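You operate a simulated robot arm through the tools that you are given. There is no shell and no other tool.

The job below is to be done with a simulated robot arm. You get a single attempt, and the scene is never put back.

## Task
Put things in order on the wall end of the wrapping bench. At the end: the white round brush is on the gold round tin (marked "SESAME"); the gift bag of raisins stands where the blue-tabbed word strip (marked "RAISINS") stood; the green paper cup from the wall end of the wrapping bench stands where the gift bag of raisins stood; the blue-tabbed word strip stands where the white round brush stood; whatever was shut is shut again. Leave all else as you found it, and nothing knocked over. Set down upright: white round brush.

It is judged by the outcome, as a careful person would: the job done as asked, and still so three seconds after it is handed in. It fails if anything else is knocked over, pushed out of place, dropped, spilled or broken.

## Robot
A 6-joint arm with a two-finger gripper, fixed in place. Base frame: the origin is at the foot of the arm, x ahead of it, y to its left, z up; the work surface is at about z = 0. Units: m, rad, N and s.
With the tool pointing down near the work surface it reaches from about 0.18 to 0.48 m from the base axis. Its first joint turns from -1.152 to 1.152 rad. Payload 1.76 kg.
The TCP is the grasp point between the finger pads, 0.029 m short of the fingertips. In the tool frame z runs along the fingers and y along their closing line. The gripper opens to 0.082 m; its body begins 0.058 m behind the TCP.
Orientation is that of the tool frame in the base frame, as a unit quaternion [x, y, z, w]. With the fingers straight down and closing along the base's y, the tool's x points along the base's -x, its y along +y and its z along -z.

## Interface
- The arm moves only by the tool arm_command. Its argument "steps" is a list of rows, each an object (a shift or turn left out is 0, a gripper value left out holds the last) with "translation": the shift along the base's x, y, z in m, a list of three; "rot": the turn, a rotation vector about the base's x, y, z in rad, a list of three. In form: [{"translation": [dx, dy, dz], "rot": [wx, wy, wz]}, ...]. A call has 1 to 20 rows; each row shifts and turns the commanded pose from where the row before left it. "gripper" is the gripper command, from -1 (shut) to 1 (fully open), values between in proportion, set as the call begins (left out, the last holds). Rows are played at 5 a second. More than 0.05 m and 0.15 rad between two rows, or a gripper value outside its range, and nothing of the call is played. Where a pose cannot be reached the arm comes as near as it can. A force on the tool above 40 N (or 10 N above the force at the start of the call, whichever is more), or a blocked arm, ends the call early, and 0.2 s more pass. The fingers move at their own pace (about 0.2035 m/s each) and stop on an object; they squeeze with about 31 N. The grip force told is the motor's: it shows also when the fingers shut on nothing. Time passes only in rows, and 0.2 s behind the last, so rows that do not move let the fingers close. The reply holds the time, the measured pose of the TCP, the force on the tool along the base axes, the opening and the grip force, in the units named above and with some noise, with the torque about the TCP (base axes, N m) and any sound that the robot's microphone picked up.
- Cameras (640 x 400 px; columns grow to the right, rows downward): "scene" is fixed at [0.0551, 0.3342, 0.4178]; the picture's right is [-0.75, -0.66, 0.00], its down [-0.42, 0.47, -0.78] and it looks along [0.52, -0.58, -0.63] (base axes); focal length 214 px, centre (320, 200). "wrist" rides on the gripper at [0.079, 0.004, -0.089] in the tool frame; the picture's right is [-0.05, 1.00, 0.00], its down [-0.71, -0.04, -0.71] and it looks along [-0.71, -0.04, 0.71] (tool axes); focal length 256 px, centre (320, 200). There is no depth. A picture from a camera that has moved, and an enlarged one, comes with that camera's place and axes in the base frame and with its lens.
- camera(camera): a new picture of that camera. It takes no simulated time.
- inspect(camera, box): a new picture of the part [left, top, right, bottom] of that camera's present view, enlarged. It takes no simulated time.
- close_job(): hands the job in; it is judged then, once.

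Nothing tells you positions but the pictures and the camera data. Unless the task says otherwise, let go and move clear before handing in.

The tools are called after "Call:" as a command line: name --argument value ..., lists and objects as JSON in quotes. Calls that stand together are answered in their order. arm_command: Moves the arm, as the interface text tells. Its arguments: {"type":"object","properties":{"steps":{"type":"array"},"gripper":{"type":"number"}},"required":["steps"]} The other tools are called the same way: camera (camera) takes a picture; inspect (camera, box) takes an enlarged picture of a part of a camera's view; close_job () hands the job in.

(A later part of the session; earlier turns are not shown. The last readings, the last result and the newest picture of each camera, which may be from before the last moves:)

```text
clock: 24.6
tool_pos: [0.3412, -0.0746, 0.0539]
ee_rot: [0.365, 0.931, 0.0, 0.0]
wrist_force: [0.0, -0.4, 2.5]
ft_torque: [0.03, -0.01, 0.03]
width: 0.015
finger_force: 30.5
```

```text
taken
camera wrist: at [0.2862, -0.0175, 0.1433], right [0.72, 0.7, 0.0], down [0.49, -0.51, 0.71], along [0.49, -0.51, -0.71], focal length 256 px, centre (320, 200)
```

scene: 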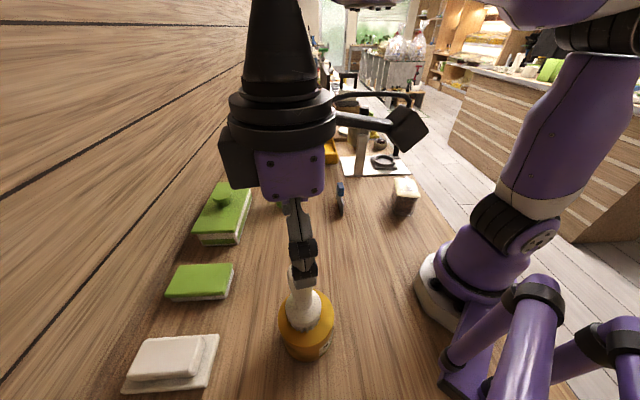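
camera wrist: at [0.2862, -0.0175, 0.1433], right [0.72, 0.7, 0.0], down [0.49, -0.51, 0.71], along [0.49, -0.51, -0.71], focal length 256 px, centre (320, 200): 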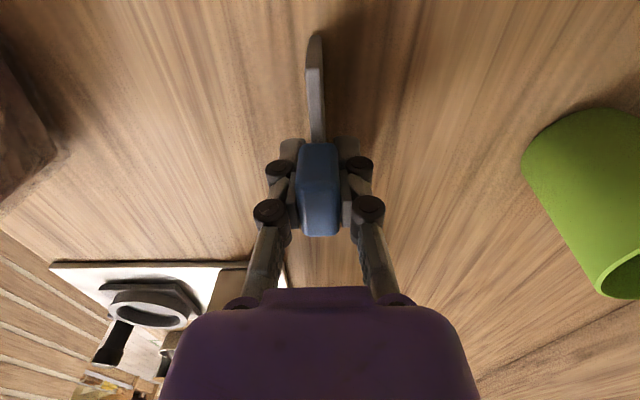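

The tab is held at 15 mm opening. I'll lift the strip and carry it to the brush's old spot, about (0.366,0.127), keeping its heading.

Call:
arm_command --steps '[{"translation": [0, 0, 0.015]}, {"translation": [0, 0, 0.03]}, {"translation": [0, 0, 0.03]}, {"translation": [0, 0, 0.02]}, {"translation": [0.002, 0.015, 0]}, {"translation": [0.003, 0.028, 0]}, {"translation": [0.0035, 0.03, 0]}, {"translation": [0.0035, 0.03, 0]}, {"translation": [0.0035, 0.03, 0]}, {"translation": [0.0035, 0.03, 0]}, {"translation": [0.003, 0.023, 0]}, {"translation": [0.002, 0.012, 0]}, {}, {}]'

Call:
camera --camera "wrist"

Call:
camera --camera "scene"

```text
clock: 27.6
tool_pos: [0.3643, 0.1218, 0.1475]
ee_rot: [0.364, 0.932, 0.0, 0.0]
wrist_force: [-0.1, -0.9, -0.8]
ft_torque: [0.03, -0.02, 0.01]
width: 0.0151
finger_force: 30.6
```

```text
taken
camera wrist: at [0.3097, 0.1791, 0.2373], right [0.72, 0.7, 0.0], down [0.49, -0.51, 0.71], along [0.49, -0.51, -0.71], focal length 256 px, centre (320, 200)
```

wrist: 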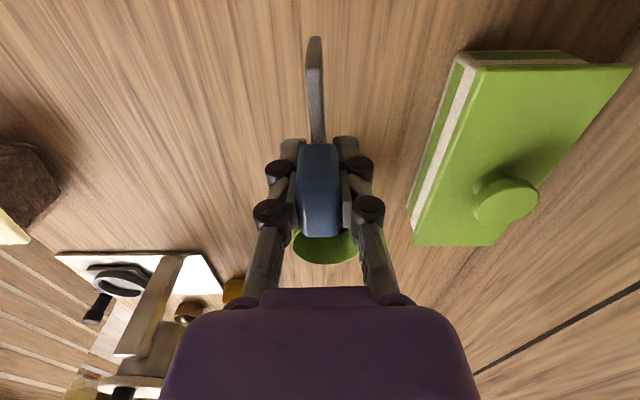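

```text
taken
```

scene: 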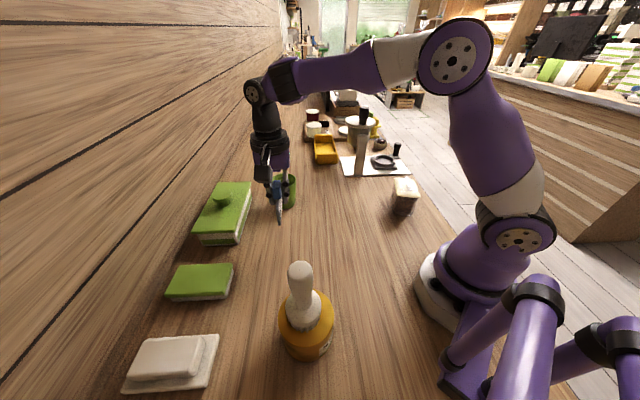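

Call:
arm_command --steps '[{"translation": [0.0006, 0.0009, -0.02]}, {"translation": [0.0004, 0.0008, -0.03]}, {"translation": [0, 0, -0.025]}, {"translation": [0, 0, -0.012]}, {}, {}]'

Call:
camera --camera "wrist"

Call:
inspect --camera "scene" --box '[230, 150, 340, 250]'

```text
clock: 29.0
tool_pos: [0.3673, 0.124, 0.0604]
ee_rot: [0.363, 0.932, 0.0, 0.0]
wrist_force: [0.4, 0.2, -1.0]
ft_torque: [0.02, -0.01, -0.02]
width: 0.0151
finger_force: 30.6
```

```text
taken
camera wrist: at [0.3121, 0.1817, 0.1506], right [0.72, 0.7, 0.0], down [0.49, -0.51, 0.71], along [0.49, -0.51, -0.71], focal length 256 px, centre (320, 200)
```

wrist: 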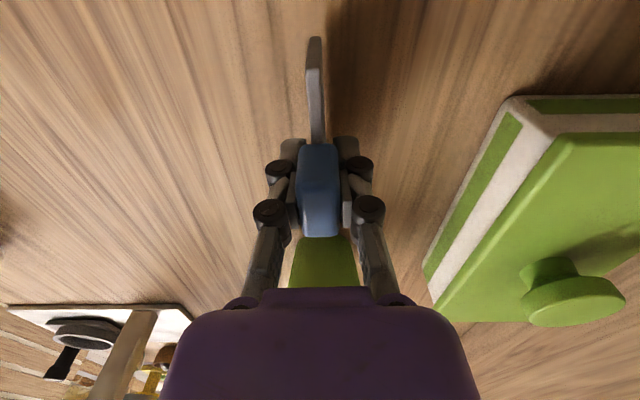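

```text
4.00 times, centred on (285, 200) of scene
camera zoom: at [0.0551, 0.3342, 0.4178], right [-0.75, -0.66, 0.0], down [-0.42, 0.47, -0.78], along [0.52, -0.58, -0.63], focal length 858 px, centre (460, 200)
```

zoom: 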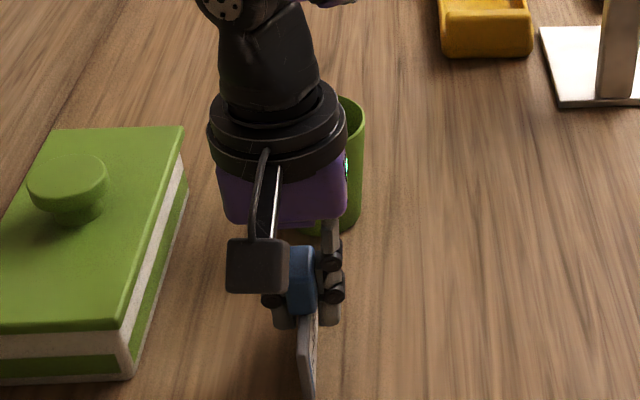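

Call:
arm_command --steps '[{"translation": [-0.001, -0.0008, -0.0025]}, {"translation": [0, 0, -0.002]}, {"translation": [0, 0, -0.0015]}, {}]'

Call:
arm_command --steps '[{"translation": [0, 0, -0.001]}, {}]'

```text
clock: 30.0
tool_pos: [0.3654, 0.1232, 0.0543]
ee_rot: [0.363, 0.932, 0.001, 0.0]
wrist_force: [-1.1, -0.8, -0.5]
ft_torque: [0.04, 0.0, 0.02]
width: 0.0152
finger_force: 30.9
```

```text
clock: 30.6
tool_pos: [0.364, 0.1235, 0.0527]
ee_rot: [0.363, 0.932, 0.0, 0.001]
wrist_force: [0.4, 0.2, -0.1]
ft_torque: [0.01, 0.04, 0.02]
width: 0.0151
finger_force: 31.2
```

Call:
arm_command --steps '[{"translation": [0, 0, -0.001]}, {}]'

Call:
camera --camera "wrist"

Call:
inspect --camera "scene" --box '[240, 170, 340, 250]'

```text
clock: 31.2
tool_pos: [0.3642, 0.1235, 0.0534]
ee_rot: [0.364, 0.932, -0.001, 0.0]
wrist_force: [0.6, -0.7, 1.4]
ft_torque: [-0.02, -0.02, -0.02]
width: 0.0156
finger_force: 31.0
```

```text
taken
camera wrist: at [0.3093, 0.181, 0.1431], right [0.72, 0.7, 0.0], down [0.49, -0.51, 0.71], along [0.49, -0.51, -0.71], focal length 256 px, centre (320, 200)
```

wrist: 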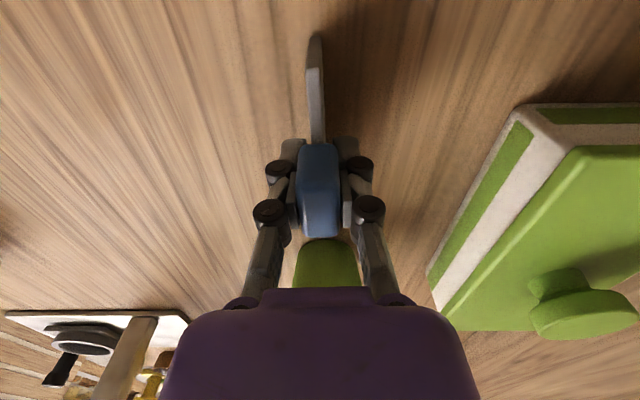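

```text
5.00 times, centred on (290, 210) of scene
camera zoom: at [0.0551, 0.3342, 0.4178], right [-0.75, -0.66, 0.0], down [-0.42, 0.47, -0.78], along [0.52, -0.58, -0.63], focal length 1072 px, centre (470, 150)
```

zoom: 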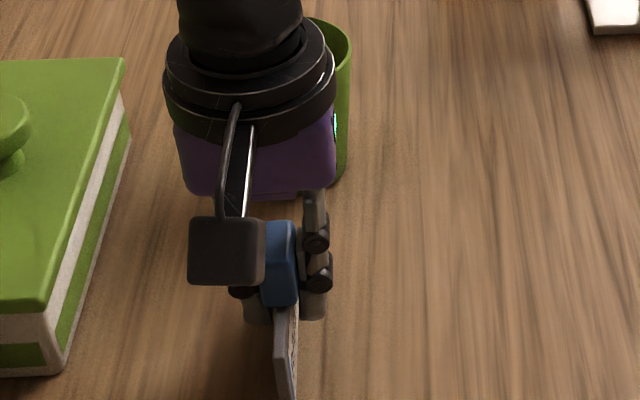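

Call:
arm_command --steps '[{"translation": [0, 0, -0.0008]}, {}]'

Call:
inspect --camera "wrist" --box '[260, 20, 380, 140]'

```text
clock: 31.8
tool_pos: [0.3642, 0.1232, 0.0518]
ee_rot: [0.364, 0.931, 0.0, -0.001]
wrist_force: [-0.5, 0.5, 0.1]
ft_torque: [-0.02, 0.01, 0.02]
width: 0.0146
finger_force: 30.9
```

```text
3.33 times, centred on (320, 80) of wrist
camera zoom: at [0.3097, 0.1806, 0.1419], right [0.72, 0.7, 0.0], down [0.49, -0.51, 0.71], along [0.49, -0.51, -0.71], focal length 853 px, centre (320, 600)
```

zoom: 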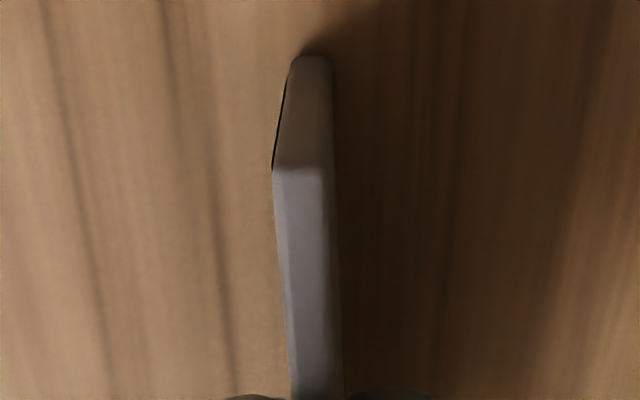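

Call:
arm_command --steps '[{"translation": [0, 0, -0.0008]}, {}]'

Call:
inspect --camera "scene" --box '[265, 200, 315, 250]'

```text
clock: 32.4
tool_pos: [0.3636, 0.123, 0.0501]
ee_rot: [0.363, 0.932, 0.0, 0.0]
wrist_force: [1.2, 0.8, 4.4]
ft_torque: [0.04, -0.04, -0.03]
width: 0.0149
finger_force: 30.5
```

```text
8.00 times, centred on (290, 225) of scene
camera zoom: at [0.0551, 0.3341, 0.4178], right [-0.75, -0.66, 0.0], down [-0.42, 0.47, -0.78], along [0.52, -0.58, -0.63], focal length 1716 px, centre (560, 0)
```

zoom: 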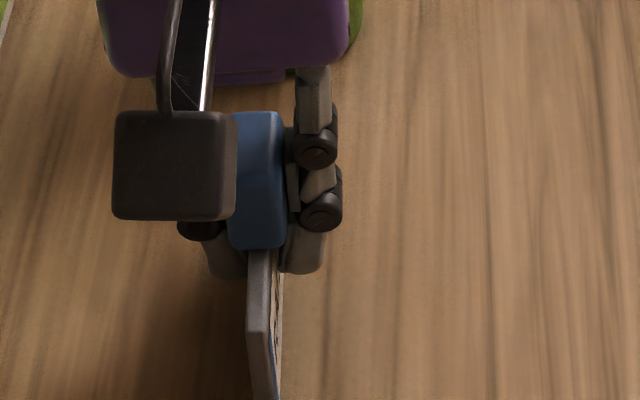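

The strip is now in contact with the bench (4.4 N), so I'll open slightly and check that it stands.

Call:
arm_command --steps '[{}, {}, {}]' --gripper -0.45

Call:
camera --camera "wrist"

```text
clock: 33.2
tool_pos: [0.3644, 0.1233, 0.0514]
ee_rot: [0.363, 0.932, 0.0, 0.0]
wrist_force: [0.2, -0.6, -0.6]
ft_torque: [-0.04, -0.02, -0.02]
width: 0.0227
finger_force: 0.0
```

```text
taken
camera wrist: at [0.3092, 0.1801, 0.1412], right [0.72, 0.7, 0.0], down [0.49, -0.51, 0.71], along [0.49, -0.51, -0.71], focal length 256 px, centre (320, 200)
```

wrist: 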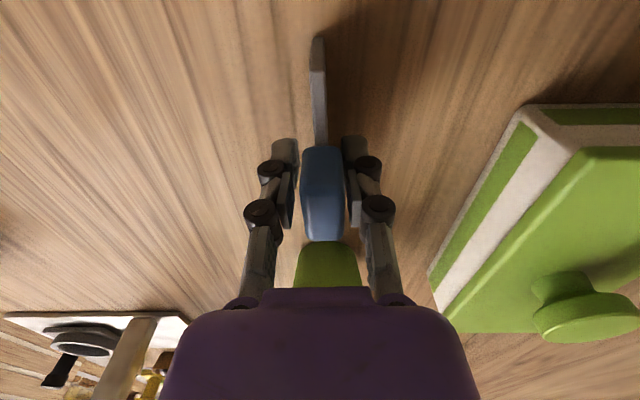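

Call:
arm_command --steps '[{}, {}, {"translation": [0, 0, 0.015]}, {"translation": [0, 0, 0.03]}, {"translation": [0, 0, 0.035]}, {"translation": [0, 0, 0.035]}, {"translation": [0, 0, 0.02]}, {}]' --gripper 1

Call:
camera --camera "wrist"

Call:
camera --camera "scene"

```text
clock: 35.0
tool_pos: [0.3675, 0.1213, 0.1858]
ee_rot: [0.363, 0.932, 0.0, 0.0]
wrist_force: [-0.3, -0.3, -0.1]
ft_torque: [0.01, -0.02, -0.01]
width: 0.0819
finger_force: 0.1
```

```text
taken
camera wrist: at [0.3118, 0.1792, 0.2761], right [0.72, 0.7, 0.0], down [0.49, -0.51, 0.71], along [0.49, -0.51, -0.71], focal length 256 px, centre (320, 200)
```

wrist: 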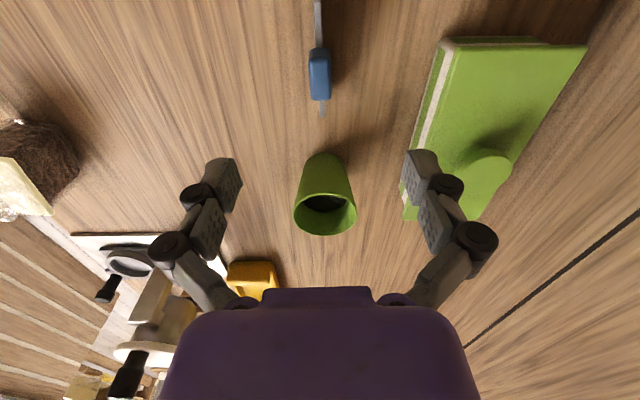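

```text
taken
```

scene: 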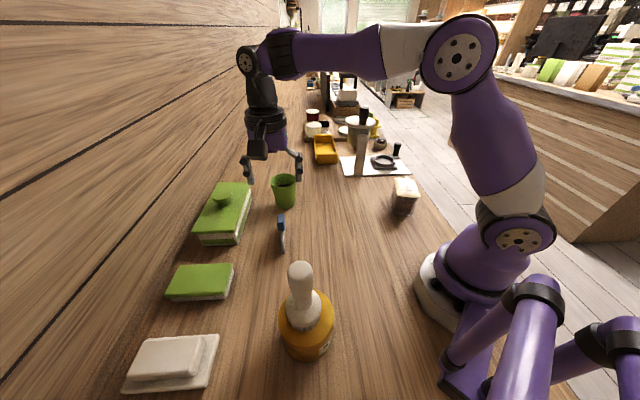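

The strip stands at the brush's old spot. Next is the gift bag, centred near (0.198,-0.184): I'll move above it with the fingers turned to its narrow side.

Call:
arm_command --steps '[{"translation": [-0.0141, -0.0254, 0.002], "rot": [0, 0, -0.0216]}, {"translation": [-0.0141, -0.0254, 0.002], "rot": [0, 0, -0.0216]}, {"translation": [-0.0141, -0.0254, 0.002], "rot": [0, 0, -0.0216]}, {"translation": [-0.0141, -0.0254, 0.002], "rot": [0, 0, -0.0216]}, {"translation": [-0.0141, -0.0254, 0.002], "rot": [0, 0, -0.0216]}, {"translation": [-0.0141, -0.0254, 0.002], "rot": [0, 0, -0.0216]}, {"translation": [-0.0141, -0.0254, 0.002], "rot": [0, 0, -0.0216]}, {"translation": [-0.0141, -0.0254, 0.002], "rot": [0, 0, -0.0216]}, {"translation": [-0.0141, -0.0254, 0], "rot": [0, 0, -0.0216]}, {"translation": [-0.0141, -0.0254, 0], "rot": [0, 0, -0.0216]}, {"translation": [-0.0141, -0.0254, 0], "rot": [0, 0, -0.0216]}, {"translation": [-0.0141, -0.0254, 0], "rot": [0, 0, -0.0216]}, {}, {}]'

Call:
camera --camera "wrist"

Call:
camera --camera "scene"

```text
clock: 38.0
tool_pos: [0.1938, -0.1804, 0.2016]
ee_rot: [0.48, 0.877, -0.001, 0.0]
wrist_force: [-0.2, -0.5, -0.1]
ft_torque: [-0.01, 0.02, 0.0]
width: 0.0817
finger_force: 0.1
```

```text
taken
camera wrist: at [0.1558, -0.1111, 0.2912], right [0.87, 0.49, 0.0], down [0.35, -0.62, 0.71], along [0.35, -0.62, -0.71], focal length 256 px, centre (320, 200)
```

wrist: 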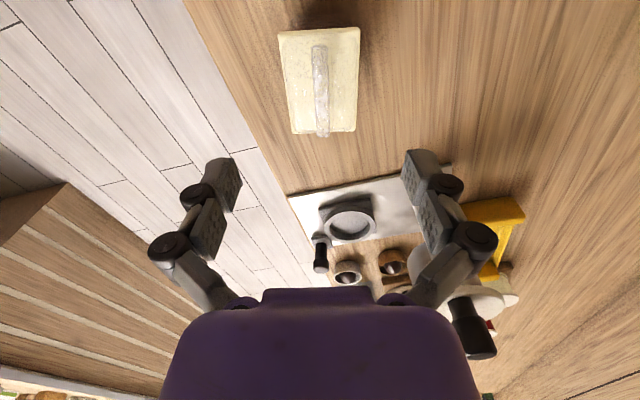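

```text
taken
```

scene: 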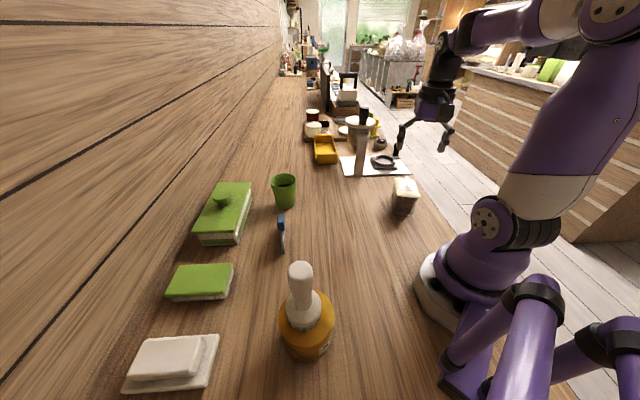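

Call:
inspect --camera "wrist" --box '[240, 0, 400, 150]'

```text
2.67 times, centred on (320, 75) of wrist
camera zoom: at [0.1558, -0.1111, 0.2912], right [0.87, 0.49, 0.0], down [0.35, -0.62, 0.71], along [0.35, -0.62, -0.71], focal length 683 px, centre (320, 533)
```

zoom: 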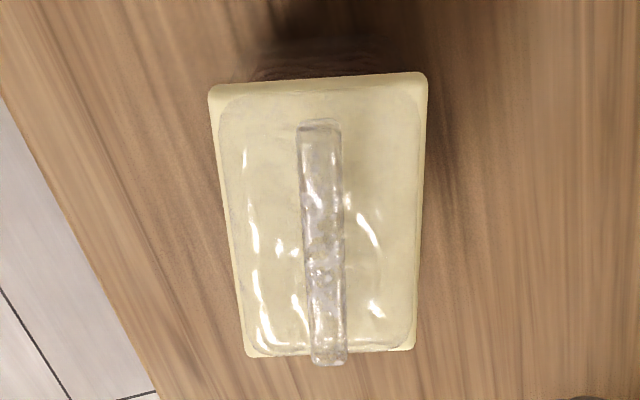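

The tool's heading matches the bag. I need about 5 mm of shift to centre, then I'll lower to just above the bag and recheck.

Call:
arm_command --steps '[{"translation": [0.0025, -0.002, -0.02]}, {"translation": [0.002, -0.002, -0.025]}, {"translation": [0, 0, -0.023]}, {}, {}]'

Call:
camera --camera "wrist"

Call:
inspect --camera "scene" --box '[360, 120, 460, 230]'

```text
clock: 39.2
tool_pos: [0.2001, -0.1848, 0.1333]
ee_rot: [0.481, 0.877, -0.001, 0.0]
wrist_force: [0.1, 0.2, -0.1]
ft_torque: [-0.03, 0.01, -0.01]
width: 0.0818
finger_force: 0.0
```

```text
taken
camera wrist: at [0.1612, -0.1154, 0.2232], right [0.87, 0.49, 0.0], down [0.35, -0.62, 0.71], along [0.35, -0.62, -0.71], focal length 256 px, centre (320, 200)
```

wrist: 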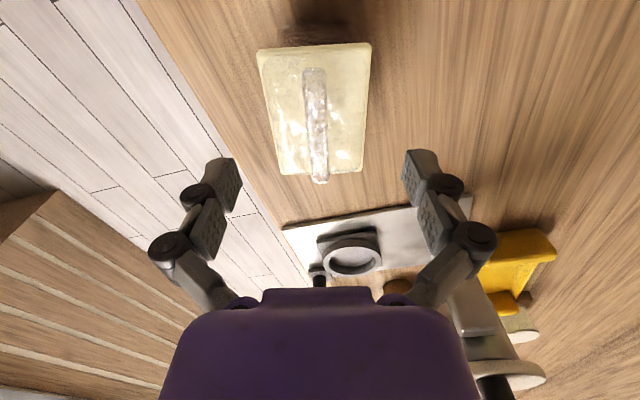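

```text
3.64 times, centred on (410, 175) of scene
camera zoom: at [0.0551, 0.3342, 0.4178], right [-0.75, -0.66, 0.0], down [-0.42, 0.47, -0.78], along [0.52, -0.58, -0.63], focal length 780 px, centre (-7, 291)
```

zoom: 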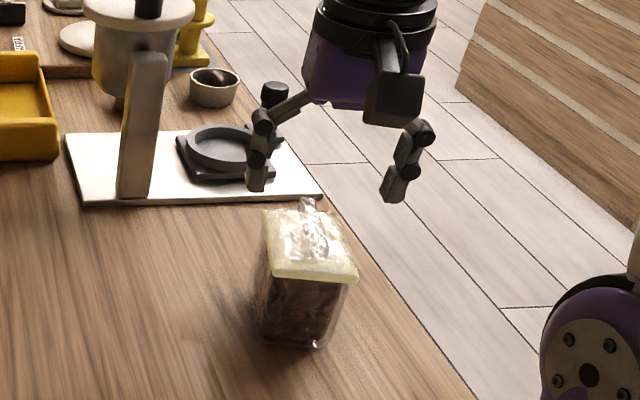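

The bag is centred within 1–2 mm of the tool. I'll descend so the pads straddle the cream top.

Call:
arm_command --steps '[{"translation": [-0.001, 0, -0.017]}, {"translation": [0, 0, -0.017]}, {"translation": [0, 0, -0.017]}, {"translation": [0, 0, -0.014]}, {}, {}]'

Call:
camera --camera "wrist"

Call:
inspect --camera "scene" --box '[360, 120, 460, 230]'

```text
clock: 40.6
tool_pos: [0.1992, -0.186, 0.0695]
ee_rot: [0.48, 0.877, 0.0, 0.0]
wrist_force: [0.5, 0.1, -0.4]
ft_torque: [-0.01, 0.0, -0.02]
width: 0.0824
finger_force: 0.1
```

```text
taken
camera wrist: at [0.16, -0.117, 0.159], right [0.87, 0.49, 0.0], down [0.35, -0.62, 0.71], along [0.35, -0.62, -0.71], focal length 256 px, centre (320, 200)
```

wrist: 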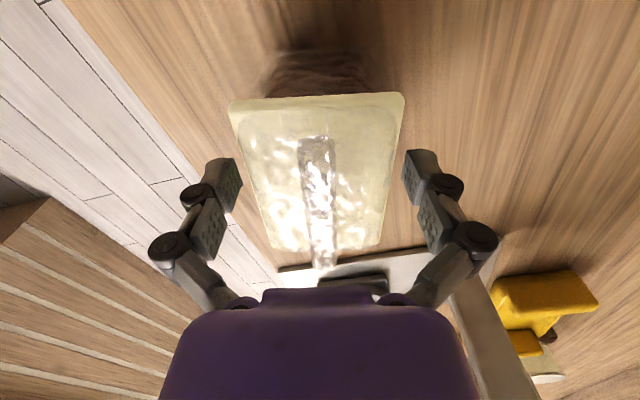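

```text
3.64 times, centred on (410, 175) of scene
camera zoom: at [0.0551, 0.3342, 0.4178], right [-0.75, -0.66, 0.0], down [-0.42, 0.47, -0.78], along [0.52, -0.58, -0.63], focal length 780 px, centre (-7, 291)
```

zoom: 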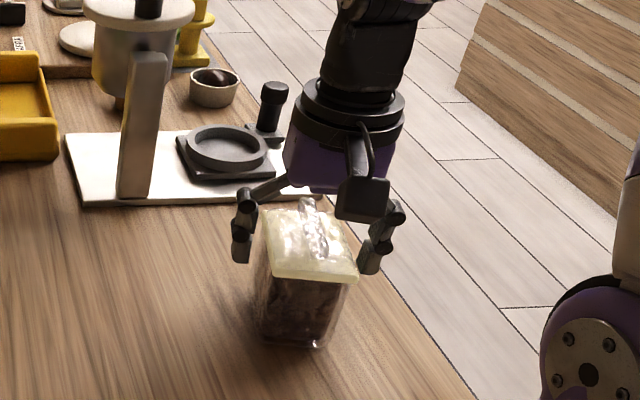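

Call:
arm_command --steps '[{}, {}]' --gripper 0.55

Call:
arm_command --steps '[{}, {}, {}]' --gripper -1

Call:
camera --camera "wrist"

Call:
inspect --camera "scene" --box '[360, 120, 460, 230]'

```text
clock: 41.2
tool_pos: [0.1994, -0.1864, 0.0691]
ee_rot: [0.482, 0.876, 0.0, 0.0]
wrist_force: [0.9, -0.8, -0.4]
ft_torque: [0.03, -0.01, -0.02]
width: 0.0634
finger_force: 0.1
```

```text
clock: 42.0
tool_pos: [0.1989, -0.1872, 0.0693]
ee_rot: [0.481, 0.877, -0.001, 0.001]
wrist_force: [2.6, 0.2, 4.8]
ft_torque: [0.09, -0.08, -0.05]
width: 0.0573
finger_force: 30.8
```

```text
taken
camera wrist: at [0.1602, -0.1171, 0.1592], right [0.87, 0.49, 0.0], down [0.35, -0.61, 0.71], along [0.35, -0.62, -0.71], focal length 256 px, centre (320, 200)
```

wrist: 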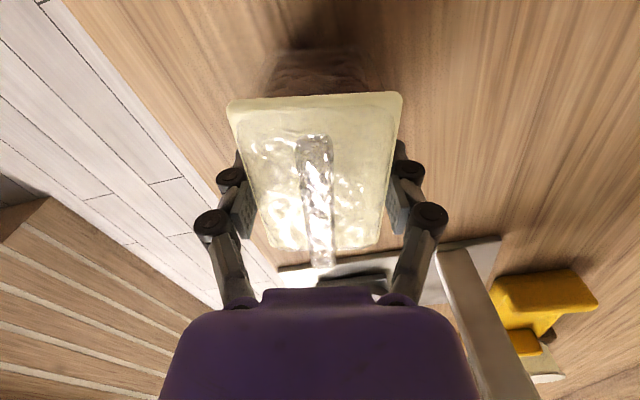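

```text
3.64 times, centred on (410, 175) of scene
camera zoom: at [0.0551, 0.3342, 0.4178], right [-0.75, -0.66, 0.0], down [-0.42, 0.47, -0.78], along [0.52, -0.58, -0.63], focal length 780 px, centre (-7, 291)
```

zoom: 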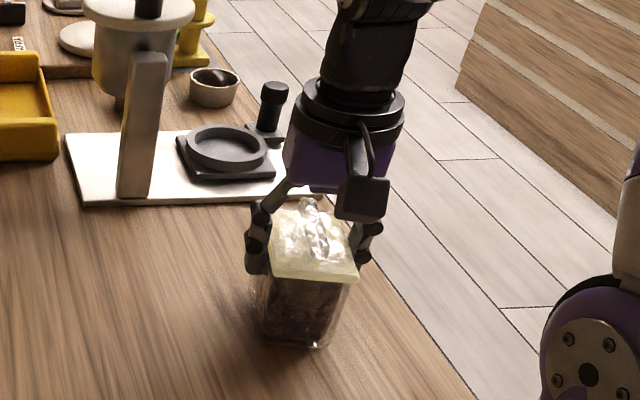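

The bag is gripped at 57 mm. I'll lift it gently and check the hold before moving.

Call:
arm_command --steps '[{"translation": [0, 0, 0.008]}, {"translation": [0, 0, 0.015]}, {"translation": [0, 0, 0.02]}, {"translation": [0, 0, 0.02]}, {"translation": [0, 0, 0.012]}, {}]'

Call:
camera --camera "scene"

Call:
camera --camera "wrist"

```text
clock: 43.4
tool_pos: [0.2001, -0.1839, 0.1442]
ee_rot: [0.48, 0.877, 0.0, -0.001]
wrist_force: [0.3, -0.6, -1.8]
ft_torque: [0.01, 0.0, 0.04]
width: 0.0574
finger_force: 31.5
```

```text
taken
```

scene: 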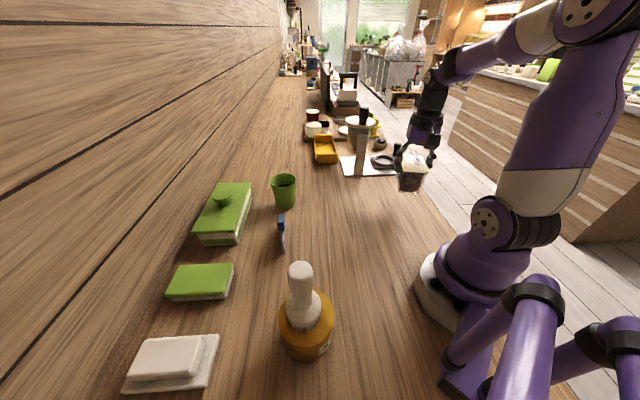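

```text
taken
camera wrist: at [0.1613, -0.1152, 0.2354], right [0.87, 0.49, 0.0], down [0.35, -0.62, 0.71], along [0.35, -0.62, -0.71], focal length 256 px, centre (320, 200)
```

wrist: 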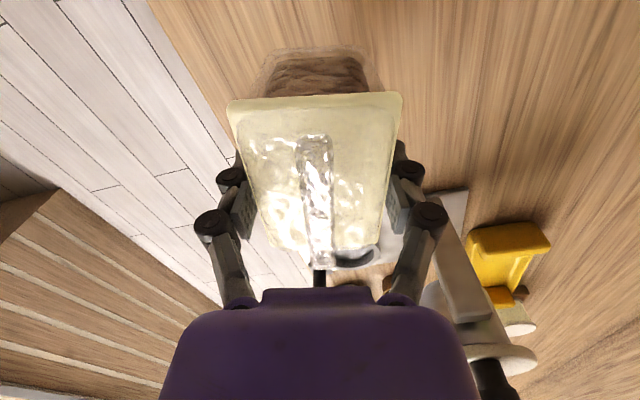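

Call:
arm_command --steps '[{"translation": [0.01, 0.008, 0]}, {"translation": [0.018, 0.014, 0]}, {"translation": [0.022, 0.0175, 0]}, {"translation": [0.022, 0.0175, 0]}, {"translation": [0.022, 0.0175, 0]}, {"translation": [0.022, 0.017, 0]}, {"translation": [0.016, 0.0125, 0]}, {"translation": [0.009, 0.007, 0]}, {}, {}]'

Call:
camera --camera "wrist"

Call:
camera --camera "scene"

```text
clock: 45.6
tool_pos: [0.3408, -0.0724, 0.1412]
ee_rot: [0.481, 0.877, 0.0, -0.001]
wrist_force: [-0.5, 0.1, -1.6]
ft_torque: [-0.03, -0.01, 0.04]
width: 0.0573
finger_force: 31.5
```

```text
taken
camera wrist: at [0.3032, -0.0045, 0.2325], right [0.87, 0.49, 0.0], down [0.35, -0.62, 0.71], along [0.35, -0.62, -0.71], focal length 256 px, centre (320, 200)
```

wrist: 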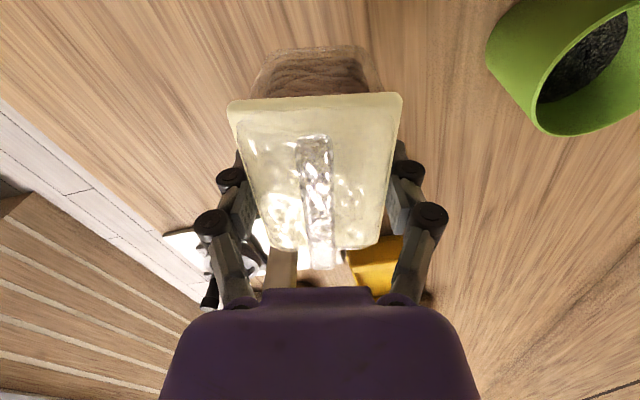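

```text
taken
```

scene: 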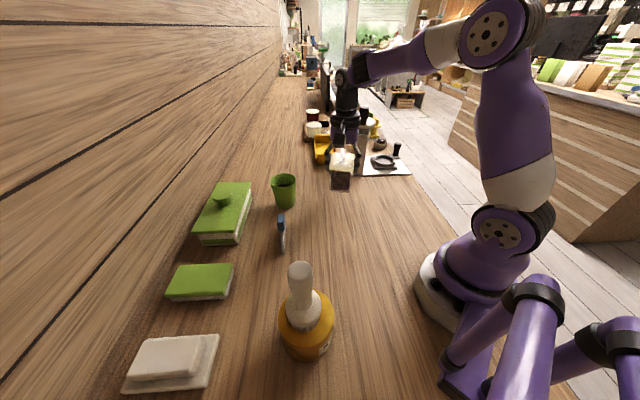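

The bag is right above the strip's old spot. I'll lower it to just above the bench, then the last bit slowly.

Call:
arm_command --steps '[{"translation": [-0.0008, 0.0002, -0.015]}, {"translation": [0, 0, -0.02]}, {"translation": [0, 0, -0.018]}, {"translation": [0, 0, -0.01]}, {}, {}]'

Call:
arm_command --steps '[{"translation": [0, 0, -0.0025]}, {"translation": [0, 0, -0.0025]}, {}]'

Call:
inspect --camera "scene" --box '[300, 120, 400, 230]'

Call:
camera --camera "wrist"

```text
clock: 47.0
tool_pos: [0.3396, -0.0745, 0.0813]
ee_rot: [0.481, 0.877, 0.0, 0.0]
wrist_force: [-0.2, 0.0, -1.6]
ft_torque: [-0.01, -0.02, 0.0]
width: 0.0575
finger_force: 31.3
```

```text
clock: 47.8
tool_pos: [0.3384, -0.0753, 0.0758]
ee_rot: [0.481, 0.877, 0.0, 0.0]
wrist_force: [1.0, 0.0, -2.3]
ft_torque: [0.0, 0.05, -0.01]
width: 0.0574
finger_force: 31.3
```

```text
3.64 times, centred on (350, 175) of scene
camera zoom: at [0.0551, 0.3342, 0.4178], right [-0.75, -0.66, 0.0], down [-0.42, 0.47, -0.78], along [0.52, -0.58, -0.63], focal length 780 px, centre (211, 291)
```

zoom: 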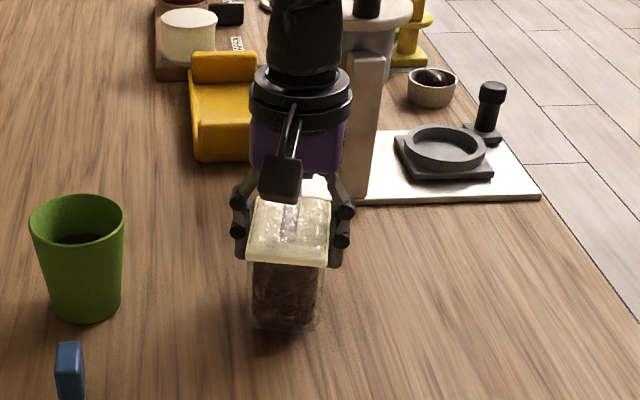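

```text
taken
camera wrist: at [0.3007, -0.006, 0.1666], right [0.87, 0.49, 0.0], down [0.35, -0.62, 0.71], along [0.35, -0.62, -0.71], focal length 256 px, centre (320, 200)
```

wrist: 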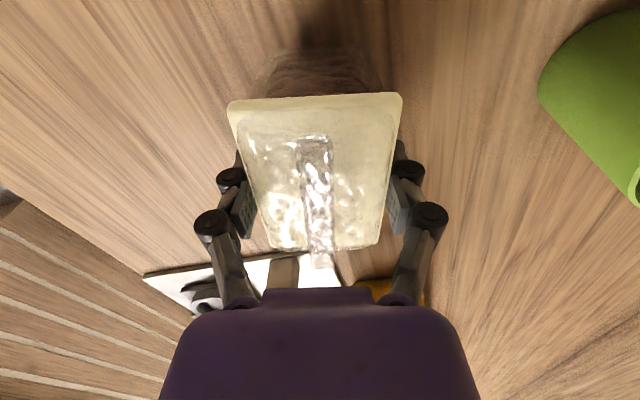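

Call:
arm_command --steps '[{"translation": [0.001, 0.001, -0.002]}, {"translation": [0.0007, 0.0007, -0.002]}, {"translation": [0, 0, -0.001]}, {}]'

Call:
arm_command --steps '[{"translation": [0, 0, -0.001]}, {}]'

Call:
arm_command --steps '[{"translation": [0, 0, -0.001]}, {}]'

```text
clock: 48.8
tool_pos: [0.3406, -0.0722, 0.0706]
ee_rot: [0.481, 0.877, 0.0, 0.0]
wrist_force: [-0.6, 0.1, -1.1]
ft_torque: [0.01, -0.03, 0.02]
width: 0.0576
finger_force: 30.8
```

```text
clock: 49.4
tool_pos: [0.3403, -0.0718, 0.0699]
ee_rot: [0.481, 0.877, 0.0, 0.0]
wrist_force: [0.0, 0.1, -1.9]
ft_torque: [0.02, 0.03, 0.01]
width: 0.0575
finger_force: 31.4
```

```text
clock: 50.0
tool_pos: [0.3413, -0.0732, 0.0693]
ee_rot: [0.481, 0.877, 0.0, 0.0]
wrist_force: [-1.9, -0.7, 6.7]
ft_torque: [-0.13, 0.11, -0.04]
width: 0.0575
finger_force: 30.9
```

The bag has touched down (6.7 N). I'll release it and check.

Call:
arm_command --steps '[{}, {}]' --gripper 0.6

Call:
arm_command --steps '[{}, {}]' --gripper 1

Call:
camera --camera "wrist"

Call:
inspect --camera "scene" --box '[300, 120, 400, 230]'

```text
clock: 50.6
tool_pos: [0.3419, -0.0729, 0.0692]
ee_rot: [0.481, 0.877, -0.001, 0.0]
wrist_force: [-0.7, 0.7, -0.1]
ft_torque: [0.03, 0.01, 0.01]
width: 0.0655
finger_force: 0.0
```

```text
clock: 51.2
tool_pos: [0.3416, -0.0729, 0.0689]
ee_rot: [0.481, 0.877, 0.0, -0.001]
wrist_force: [1.4, -0.3, 0.2]
ft_torque: [0.01, 0.02, 0.0]
width: 0.0817
finger_force: 0.1
```

```text
taken
camera wrist: at [0.3029, -0.0042, 0.159], right [0.87, 0.49, 0.0], down [0.35, -0.62, 0.71], along [0.35, -0.62, -0.71], focal length 256 px, centre (320, 200)
```

wrist: 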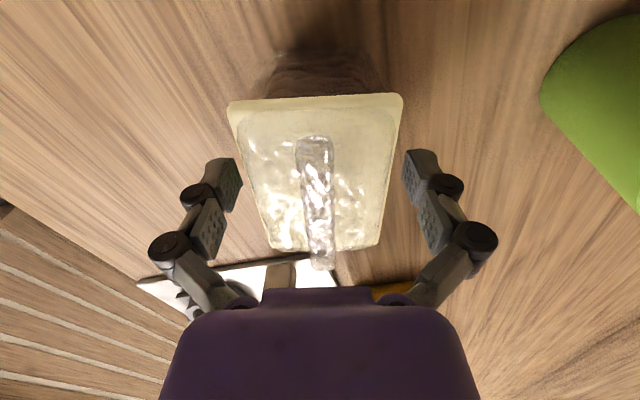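

```text
3.64 times, centred on (350, 175) of scene
camera zoom: at [0.0551, 0.3342, 0.4178], right [-0.75, -0.66, 0.0], down [-0.42, 0.47, -0.78], along [0.52, -0.58, -0.63], focal length 780 px, centre (211, 291)
```

zoom: 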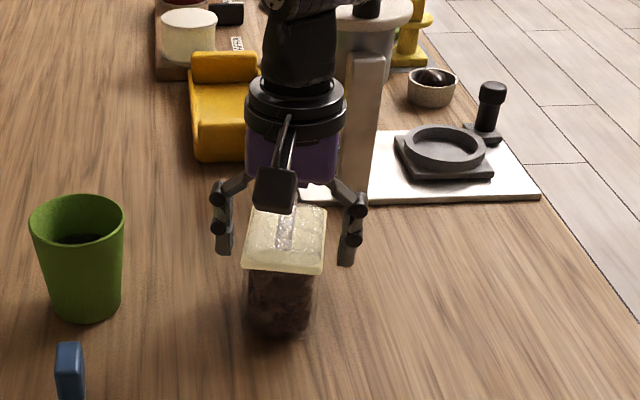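

The bag stands at the strip's old spot. I'll rise and move over the green cup near (0.465,0.029) for the last pick.

Call:
arm_command --steps '[{"translation": [0, 0, 0.015]}, {"translation": [0, 0, 0.03]}, {"translation": [0, 0, 0.035]}, {"translation": [0, 0, 0.035]}, {"translation": [0.012, 0.01, 0], "rot": [0, 0, 0.13]}, {"translation": [0.016, 0.0135, 0], "rot": [0, 0, 0.135]}, {"translation": [0.016, 0.0135, 0], "rot": [0, 0, 0.135]}, {"translation": [0.016, 0.0135, 0], "rot": [0, 0, 0.135]}, {"translation": [0.016, 0.0135, 0], "rot": [0, 0, 0.135]}, {"translation": [0.016, 0.0135, 0], "rot": [0, 0, 0.135]}, {"translation": [0.016, 0.0135, 0], "rot": [0, 0, 0.135]}, {"translation": [0.0155, 0.011, 0], "rot": [0, 0, 0.12]}, {}, {}]'

Call:
camera --camera "wrist"

Call:
camera --camera "scene"

```text
clock: 54.2
tool_pos: [0.4508, 0.0334, 0.1789]
ee_rot: [-0.029, 1.0, 0.0, 0.0]
wrist_force: [0.3, -0.7, -0.1]
ft_torque: [0.0, -0.02, -0.02]
width: 0.082
finger_force: 0.0
out of reach, approached as far as the arm can: row 12
```

```text
taken
camera wrist: at [0.3715, 0.0333, 0.2694], right [0.0, 1.0, 0.0], down [0.71, 0.0, 0.71], along [0.71, 0.0, -0.71], focal length 256 px, centre (320, 200)
```

wrist: 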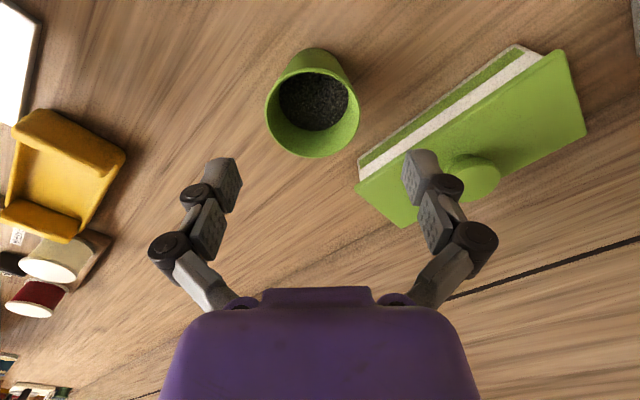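

```text
taken
```

scene: 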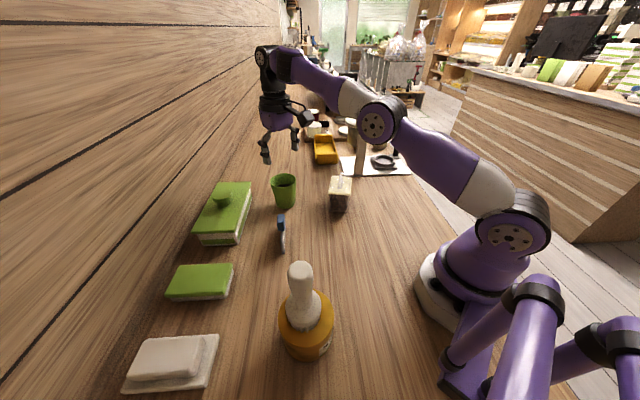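

The cup holds dark granules, so it must stay level. This height is at the reach limit, so I'll lower a little and see where the tool settles relative to the cup.

Call:
arm_command --steps '[{"translation": [0, 0, -0.02]}, {"translation": [0, 0, -0.02]}, {}, {}]'

Call:
camera --camera "wrist"

```text
clock: 55.2
tool_pos: [0.4487, 0.0338, 0.1372]
ee_rot: [-0.028, 1.0, 0.0, -0.001]
wrist_force: [-0.6, 0.0, -1.2]
ft_torque: [-0.03, 0.02, -0.01]
width: 0.0821
finger_force: 0.0
```

```text
taken
camera wrist: at [0.3716, 0.0345, 0.2281], right [0.0, 1.0, 0.0], down [0.71, 0.0, 0.71], along [0.71, 0.0, -0.71], focal length 256 px, centre (320, 200)
```

wrist: 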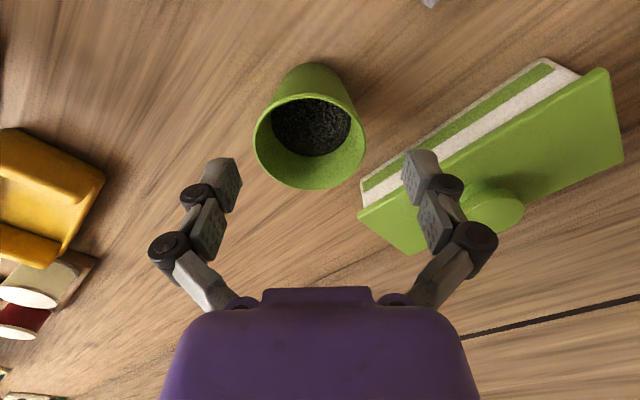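

Call:
arm_command --steps '[{"translation": [0.004, -0.003, -0.006]}, {"translation": [0.004, -0.003, -0.006]}, {"translation": [0.004, 0, 0]}, {}, {}]'

Call:
camera --camera "wrist"

Call:
inspect --camera "scene" --box '[230, 100, 350, 220]'

```text
clock: 56.4
tool_pos: [0.4635, 0.027, 0.1269]
ee_rot: [-0.028, 1.0, 0.0, 0.0]
wrist_force: [-0.2, 0.1, -0.2]
ft_torque: [-0.02, -0.02, 0.01]
width: 0.0824
finger_force: 0.1
```

```text
taken
camera wrist: at [0.3848, 0.0264, 0.2178], right [0.0, 1.0, 0.0], down [0.71, 0.0, 0.71], along [0.71, 0.0, -0.71], focal length 256 px, centre (320, 200)
```

wrist: 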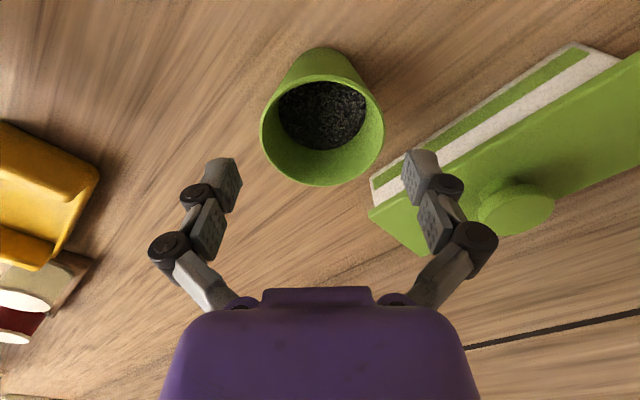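

```text
3.33 times, centred on (290, 160) of scene
camera zoom: at [0.0551, 0.3342, 0.4178], right [-0.75, -0.66, 0.0], down [-0.42, 0.47, -0.78], along [0.52, -0.58, -0.63], focal length 715 px, centre (420, 333)
```

zoom: 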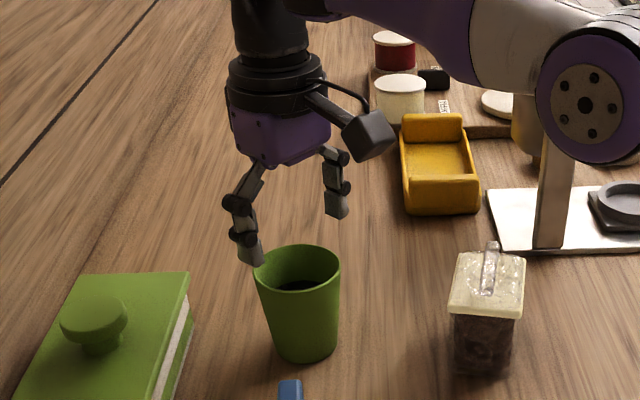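

The cup rim is centred between the fingers (mid 322 px against 322 px). I'll descend around it carefully.

Call:
arm_command --steps '[{"translation": [0.001, 0.0004, -0.012]}, {"translation": [0.0008, 0.0004, -0.012]}, {"translation": [0, 0, -0.01]}, {}, {}]'

Call:
camera --camera "wrist"

```text
clock: 57.6
tool_pos: [0.4657, 0.0288, 0.0942]
ee_rot: [-0.028, 1.0, 0.0, 0.0]
wrist_force: [-0.1, 0.5, 0.2]
ft_torque: [0.01, -0.01, -0.03]
width: 0.082
finger_force: 0.1
```

```text
taken
camera wrist: at [0.3861, 0.0287, 0.1841], right [0.0, 1.0, 0.0], down [0.71, 0.0, 0.71], along [0.71, 0.0, -0.71], focal length 256 px, centre (320, 200)
```

wrist: 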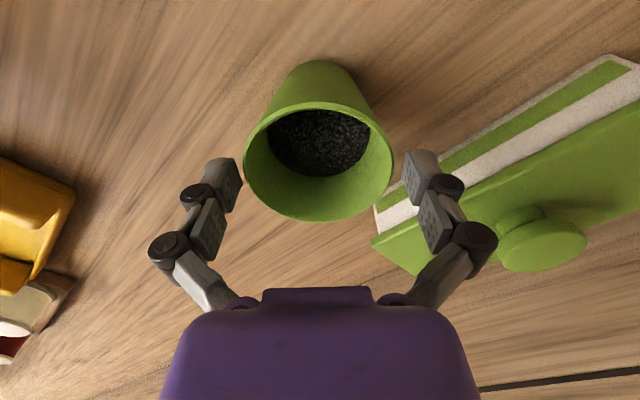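

Call:
arm_command --steps '[{"translation": [0, -0.0014, 0]}, {"translation": [0, 0, -0.01]}, {"translation": [0, 0, -0.01]}, {"translation": [0, 0, -0.01]}, {}, {}]'

Call:
camera --camera "wrist"

Call:
inspect --camera "scene" --box '[230, 100, 350, 220]'

```text
clock: 59.0
tool_pos: [0.4657, 0.0258, 0.0642]
ee_rot: [-0.028, 1.0, 0.0, 0.0]
wrist_force: [-0.3, -0.2, 0.3]
ft_torque: [0.02, 0.01, 0.01]
width: 0.0819
finger_force: 0.0
```

```text
taken
camera wrist: at [0.3861, 0.0255, 0.1547], right [0.0, 1.0, 0.0], down [0.71, 0.0, 0.71], along [0.71, 0.0, -0.71], focal length 256 px, centre (320, 200)
```

wrist: 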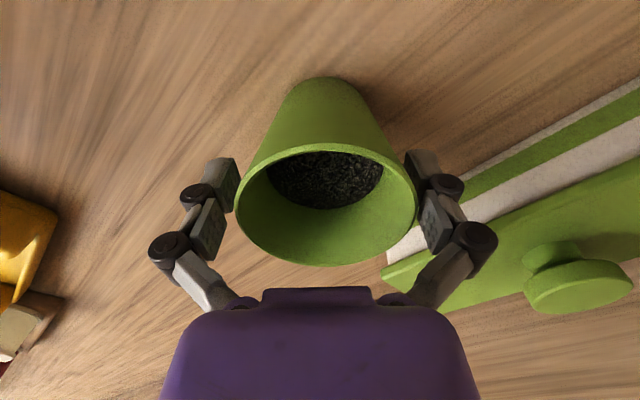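

```text
3.33 times, centred on (290, 160) of scene
camera zoom: at [0.0551, 0.3342, 0.4178], right [-0.75, -0.66, 0.0], down [-0.42, 0.47, -0.78], along [0.52, -0.58, -0.63], focal length 715 px, centre (420, 333)
```

zoom: 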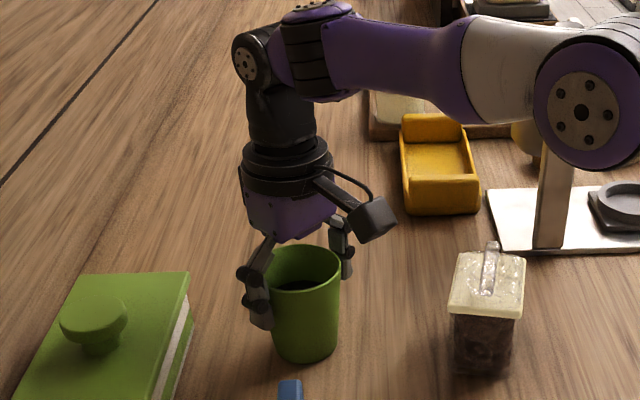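

Call:
arm_command --steps '[{"translation": [0, 0.0018, 0]}, {"translation": [0, 0, -0.006]}, {"translation": [0, 0, -0.006]}, {}, {}]'

Call:
camera --camera "wrist"

```text
clock: 60.2
tool_pos: [0.4653, 0.0277, 0.0528]
ee_rot: [-0.028, 1.0, -0.001, -0.001]
wrist_force: [-0.4, -0.1, -0.5]
ft_torque: [0.03, 0.01, 0.02]
width: 0.0819
finger_force: 0.0
```

```text
taken
camera wrist: at [0.3859, 0.0279, 0.142], right [0.0, 1.0, 0.0], down [0.71, 0.0, 0.71], along [0.71, 0.0, -0.71], focal length 256 px, centre (320, 200)
```

wrist: 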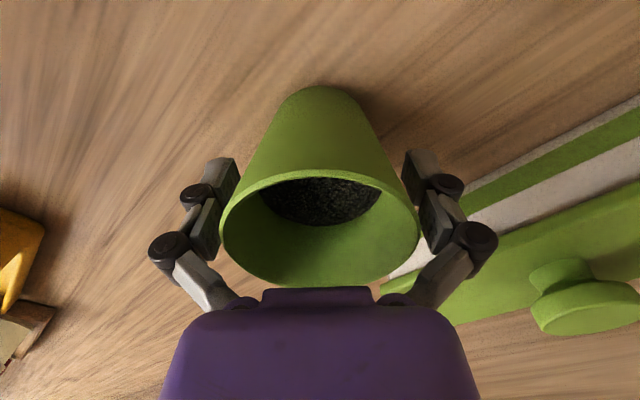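

Call:
arm_command --steps '[{}, {}]' --gripper 0.66

Call:
arm_command --steps '[{}, {}, {}]' --gripper -1

Call:
camera --camera "wrist"

Call:
inspect --camera "scene" --box '[230, 100, 350, 220]'

```text
clock: 60.8
tool_pos: [0.466, 0.0286, 0.0513]
ee_rot: [-0.028, 1.0, 0.0, -0.001]
wrist_force: [0.6, 0.7, 0.1]
ft_torque: [-0.02, 0.01, 0.01]
width: 0.0695
finger_force: 12.2
```

```text
clock: 61.6
tool_pos: [0.4646, 0.0285, 0.0517]
ee_rot: [-0.028, 1.0, 0.0, 0.001]
wrist_force: [-1.9, 0.3, 5.8]
ft_torque: [0.06, 0.04, 0.01]
width: 0.0685
finger_force: 30.4
```

```text
taken
camera wrist: at [0.3859, 0.0279, 0.1423], right [0.0, 1.0, 0.0], down [0.71, 0.0, 0.71], along [0.71, 0.0, -0.71], focal length 256 px, centre (320, 200)
```

wrist: 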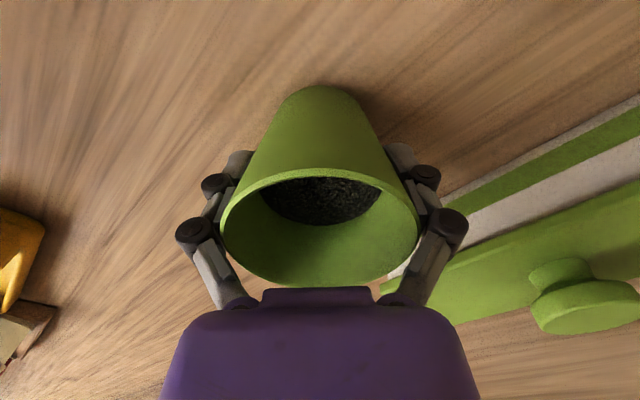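

```text
3.33 times, centred on (290, 160) of scene
camera zoom: at [0.0551, 0.3342, 0.4178], right [-0.75, -0.66, 0.0], down [-0.42, 0.47, -0.78], along [0.52, -0.58, -0.63], focal length 715 px, centre (420, 333)
```

zoom: 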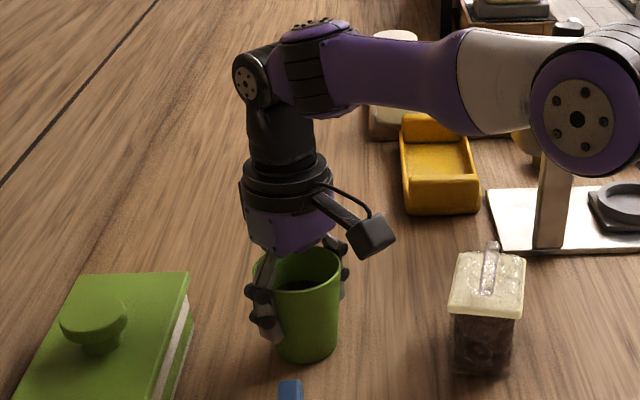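

The cup is held at 68.5 mm. I'll lift gently while drawing it inward, keeping it level.

Call:
arm_command --steps '[{"translation": [0, 0, 0.006]}, {"translation": [0, 0, 0.012]}, {"translation": [-0.002, 0, 0.015]}, {"translation": [-0.008, 0, 0.018]}, {"translation": [-0.014, 0.002, 0.02]}, {"translation": [-0.018, 0.003, 0.02]}, {"translation": [-0.02, 0.003, 0.018]}, {"translation": [-0.015, 0.002, 0.012]}, {"translation": [-0.008, 0, 0.006]}, {}]'

Call:
camera --camera "wrist"

Call:
camera --camera "scene"

```text
clock: 63.8
tool_pos: [0.378, 0.0389, 0.179]
ee_rot: [-0.028, 1.0, 0.001, 0.0]
wrist_force: [0.0, 0.6, -1.5]
ft_torque: [0.0, 0.03, -0.02]
width: 0.0683
finger_force: 30.7
```

```text
taken
camera wrist: at [0.2998, 0.0382, 0.2683], right [0.0, 1.0, 0.0], down [0.71, 0.0, 0.71], along [0.71, 0.0, -0.71], focal length 256 px, centre (320, 200)
```

wrist: 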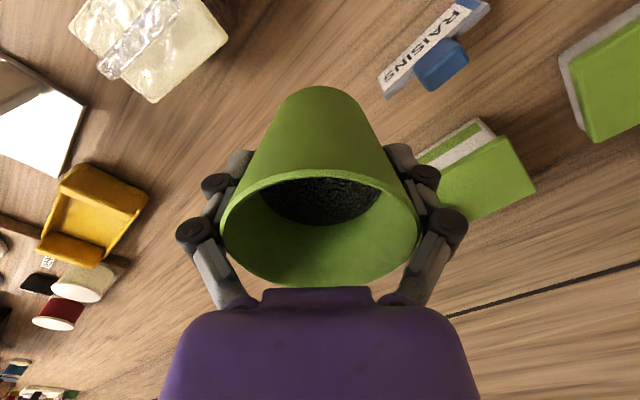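

```text
taken
```

scene: 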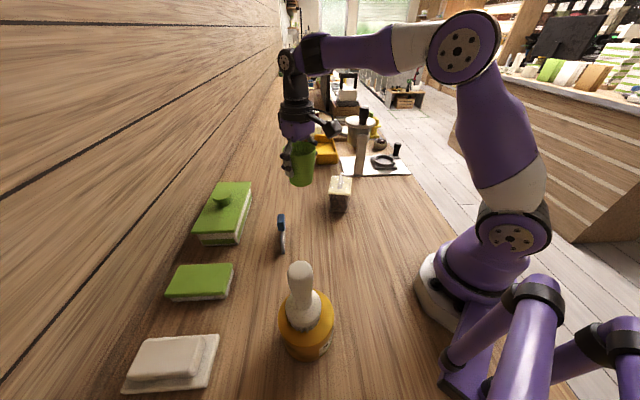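

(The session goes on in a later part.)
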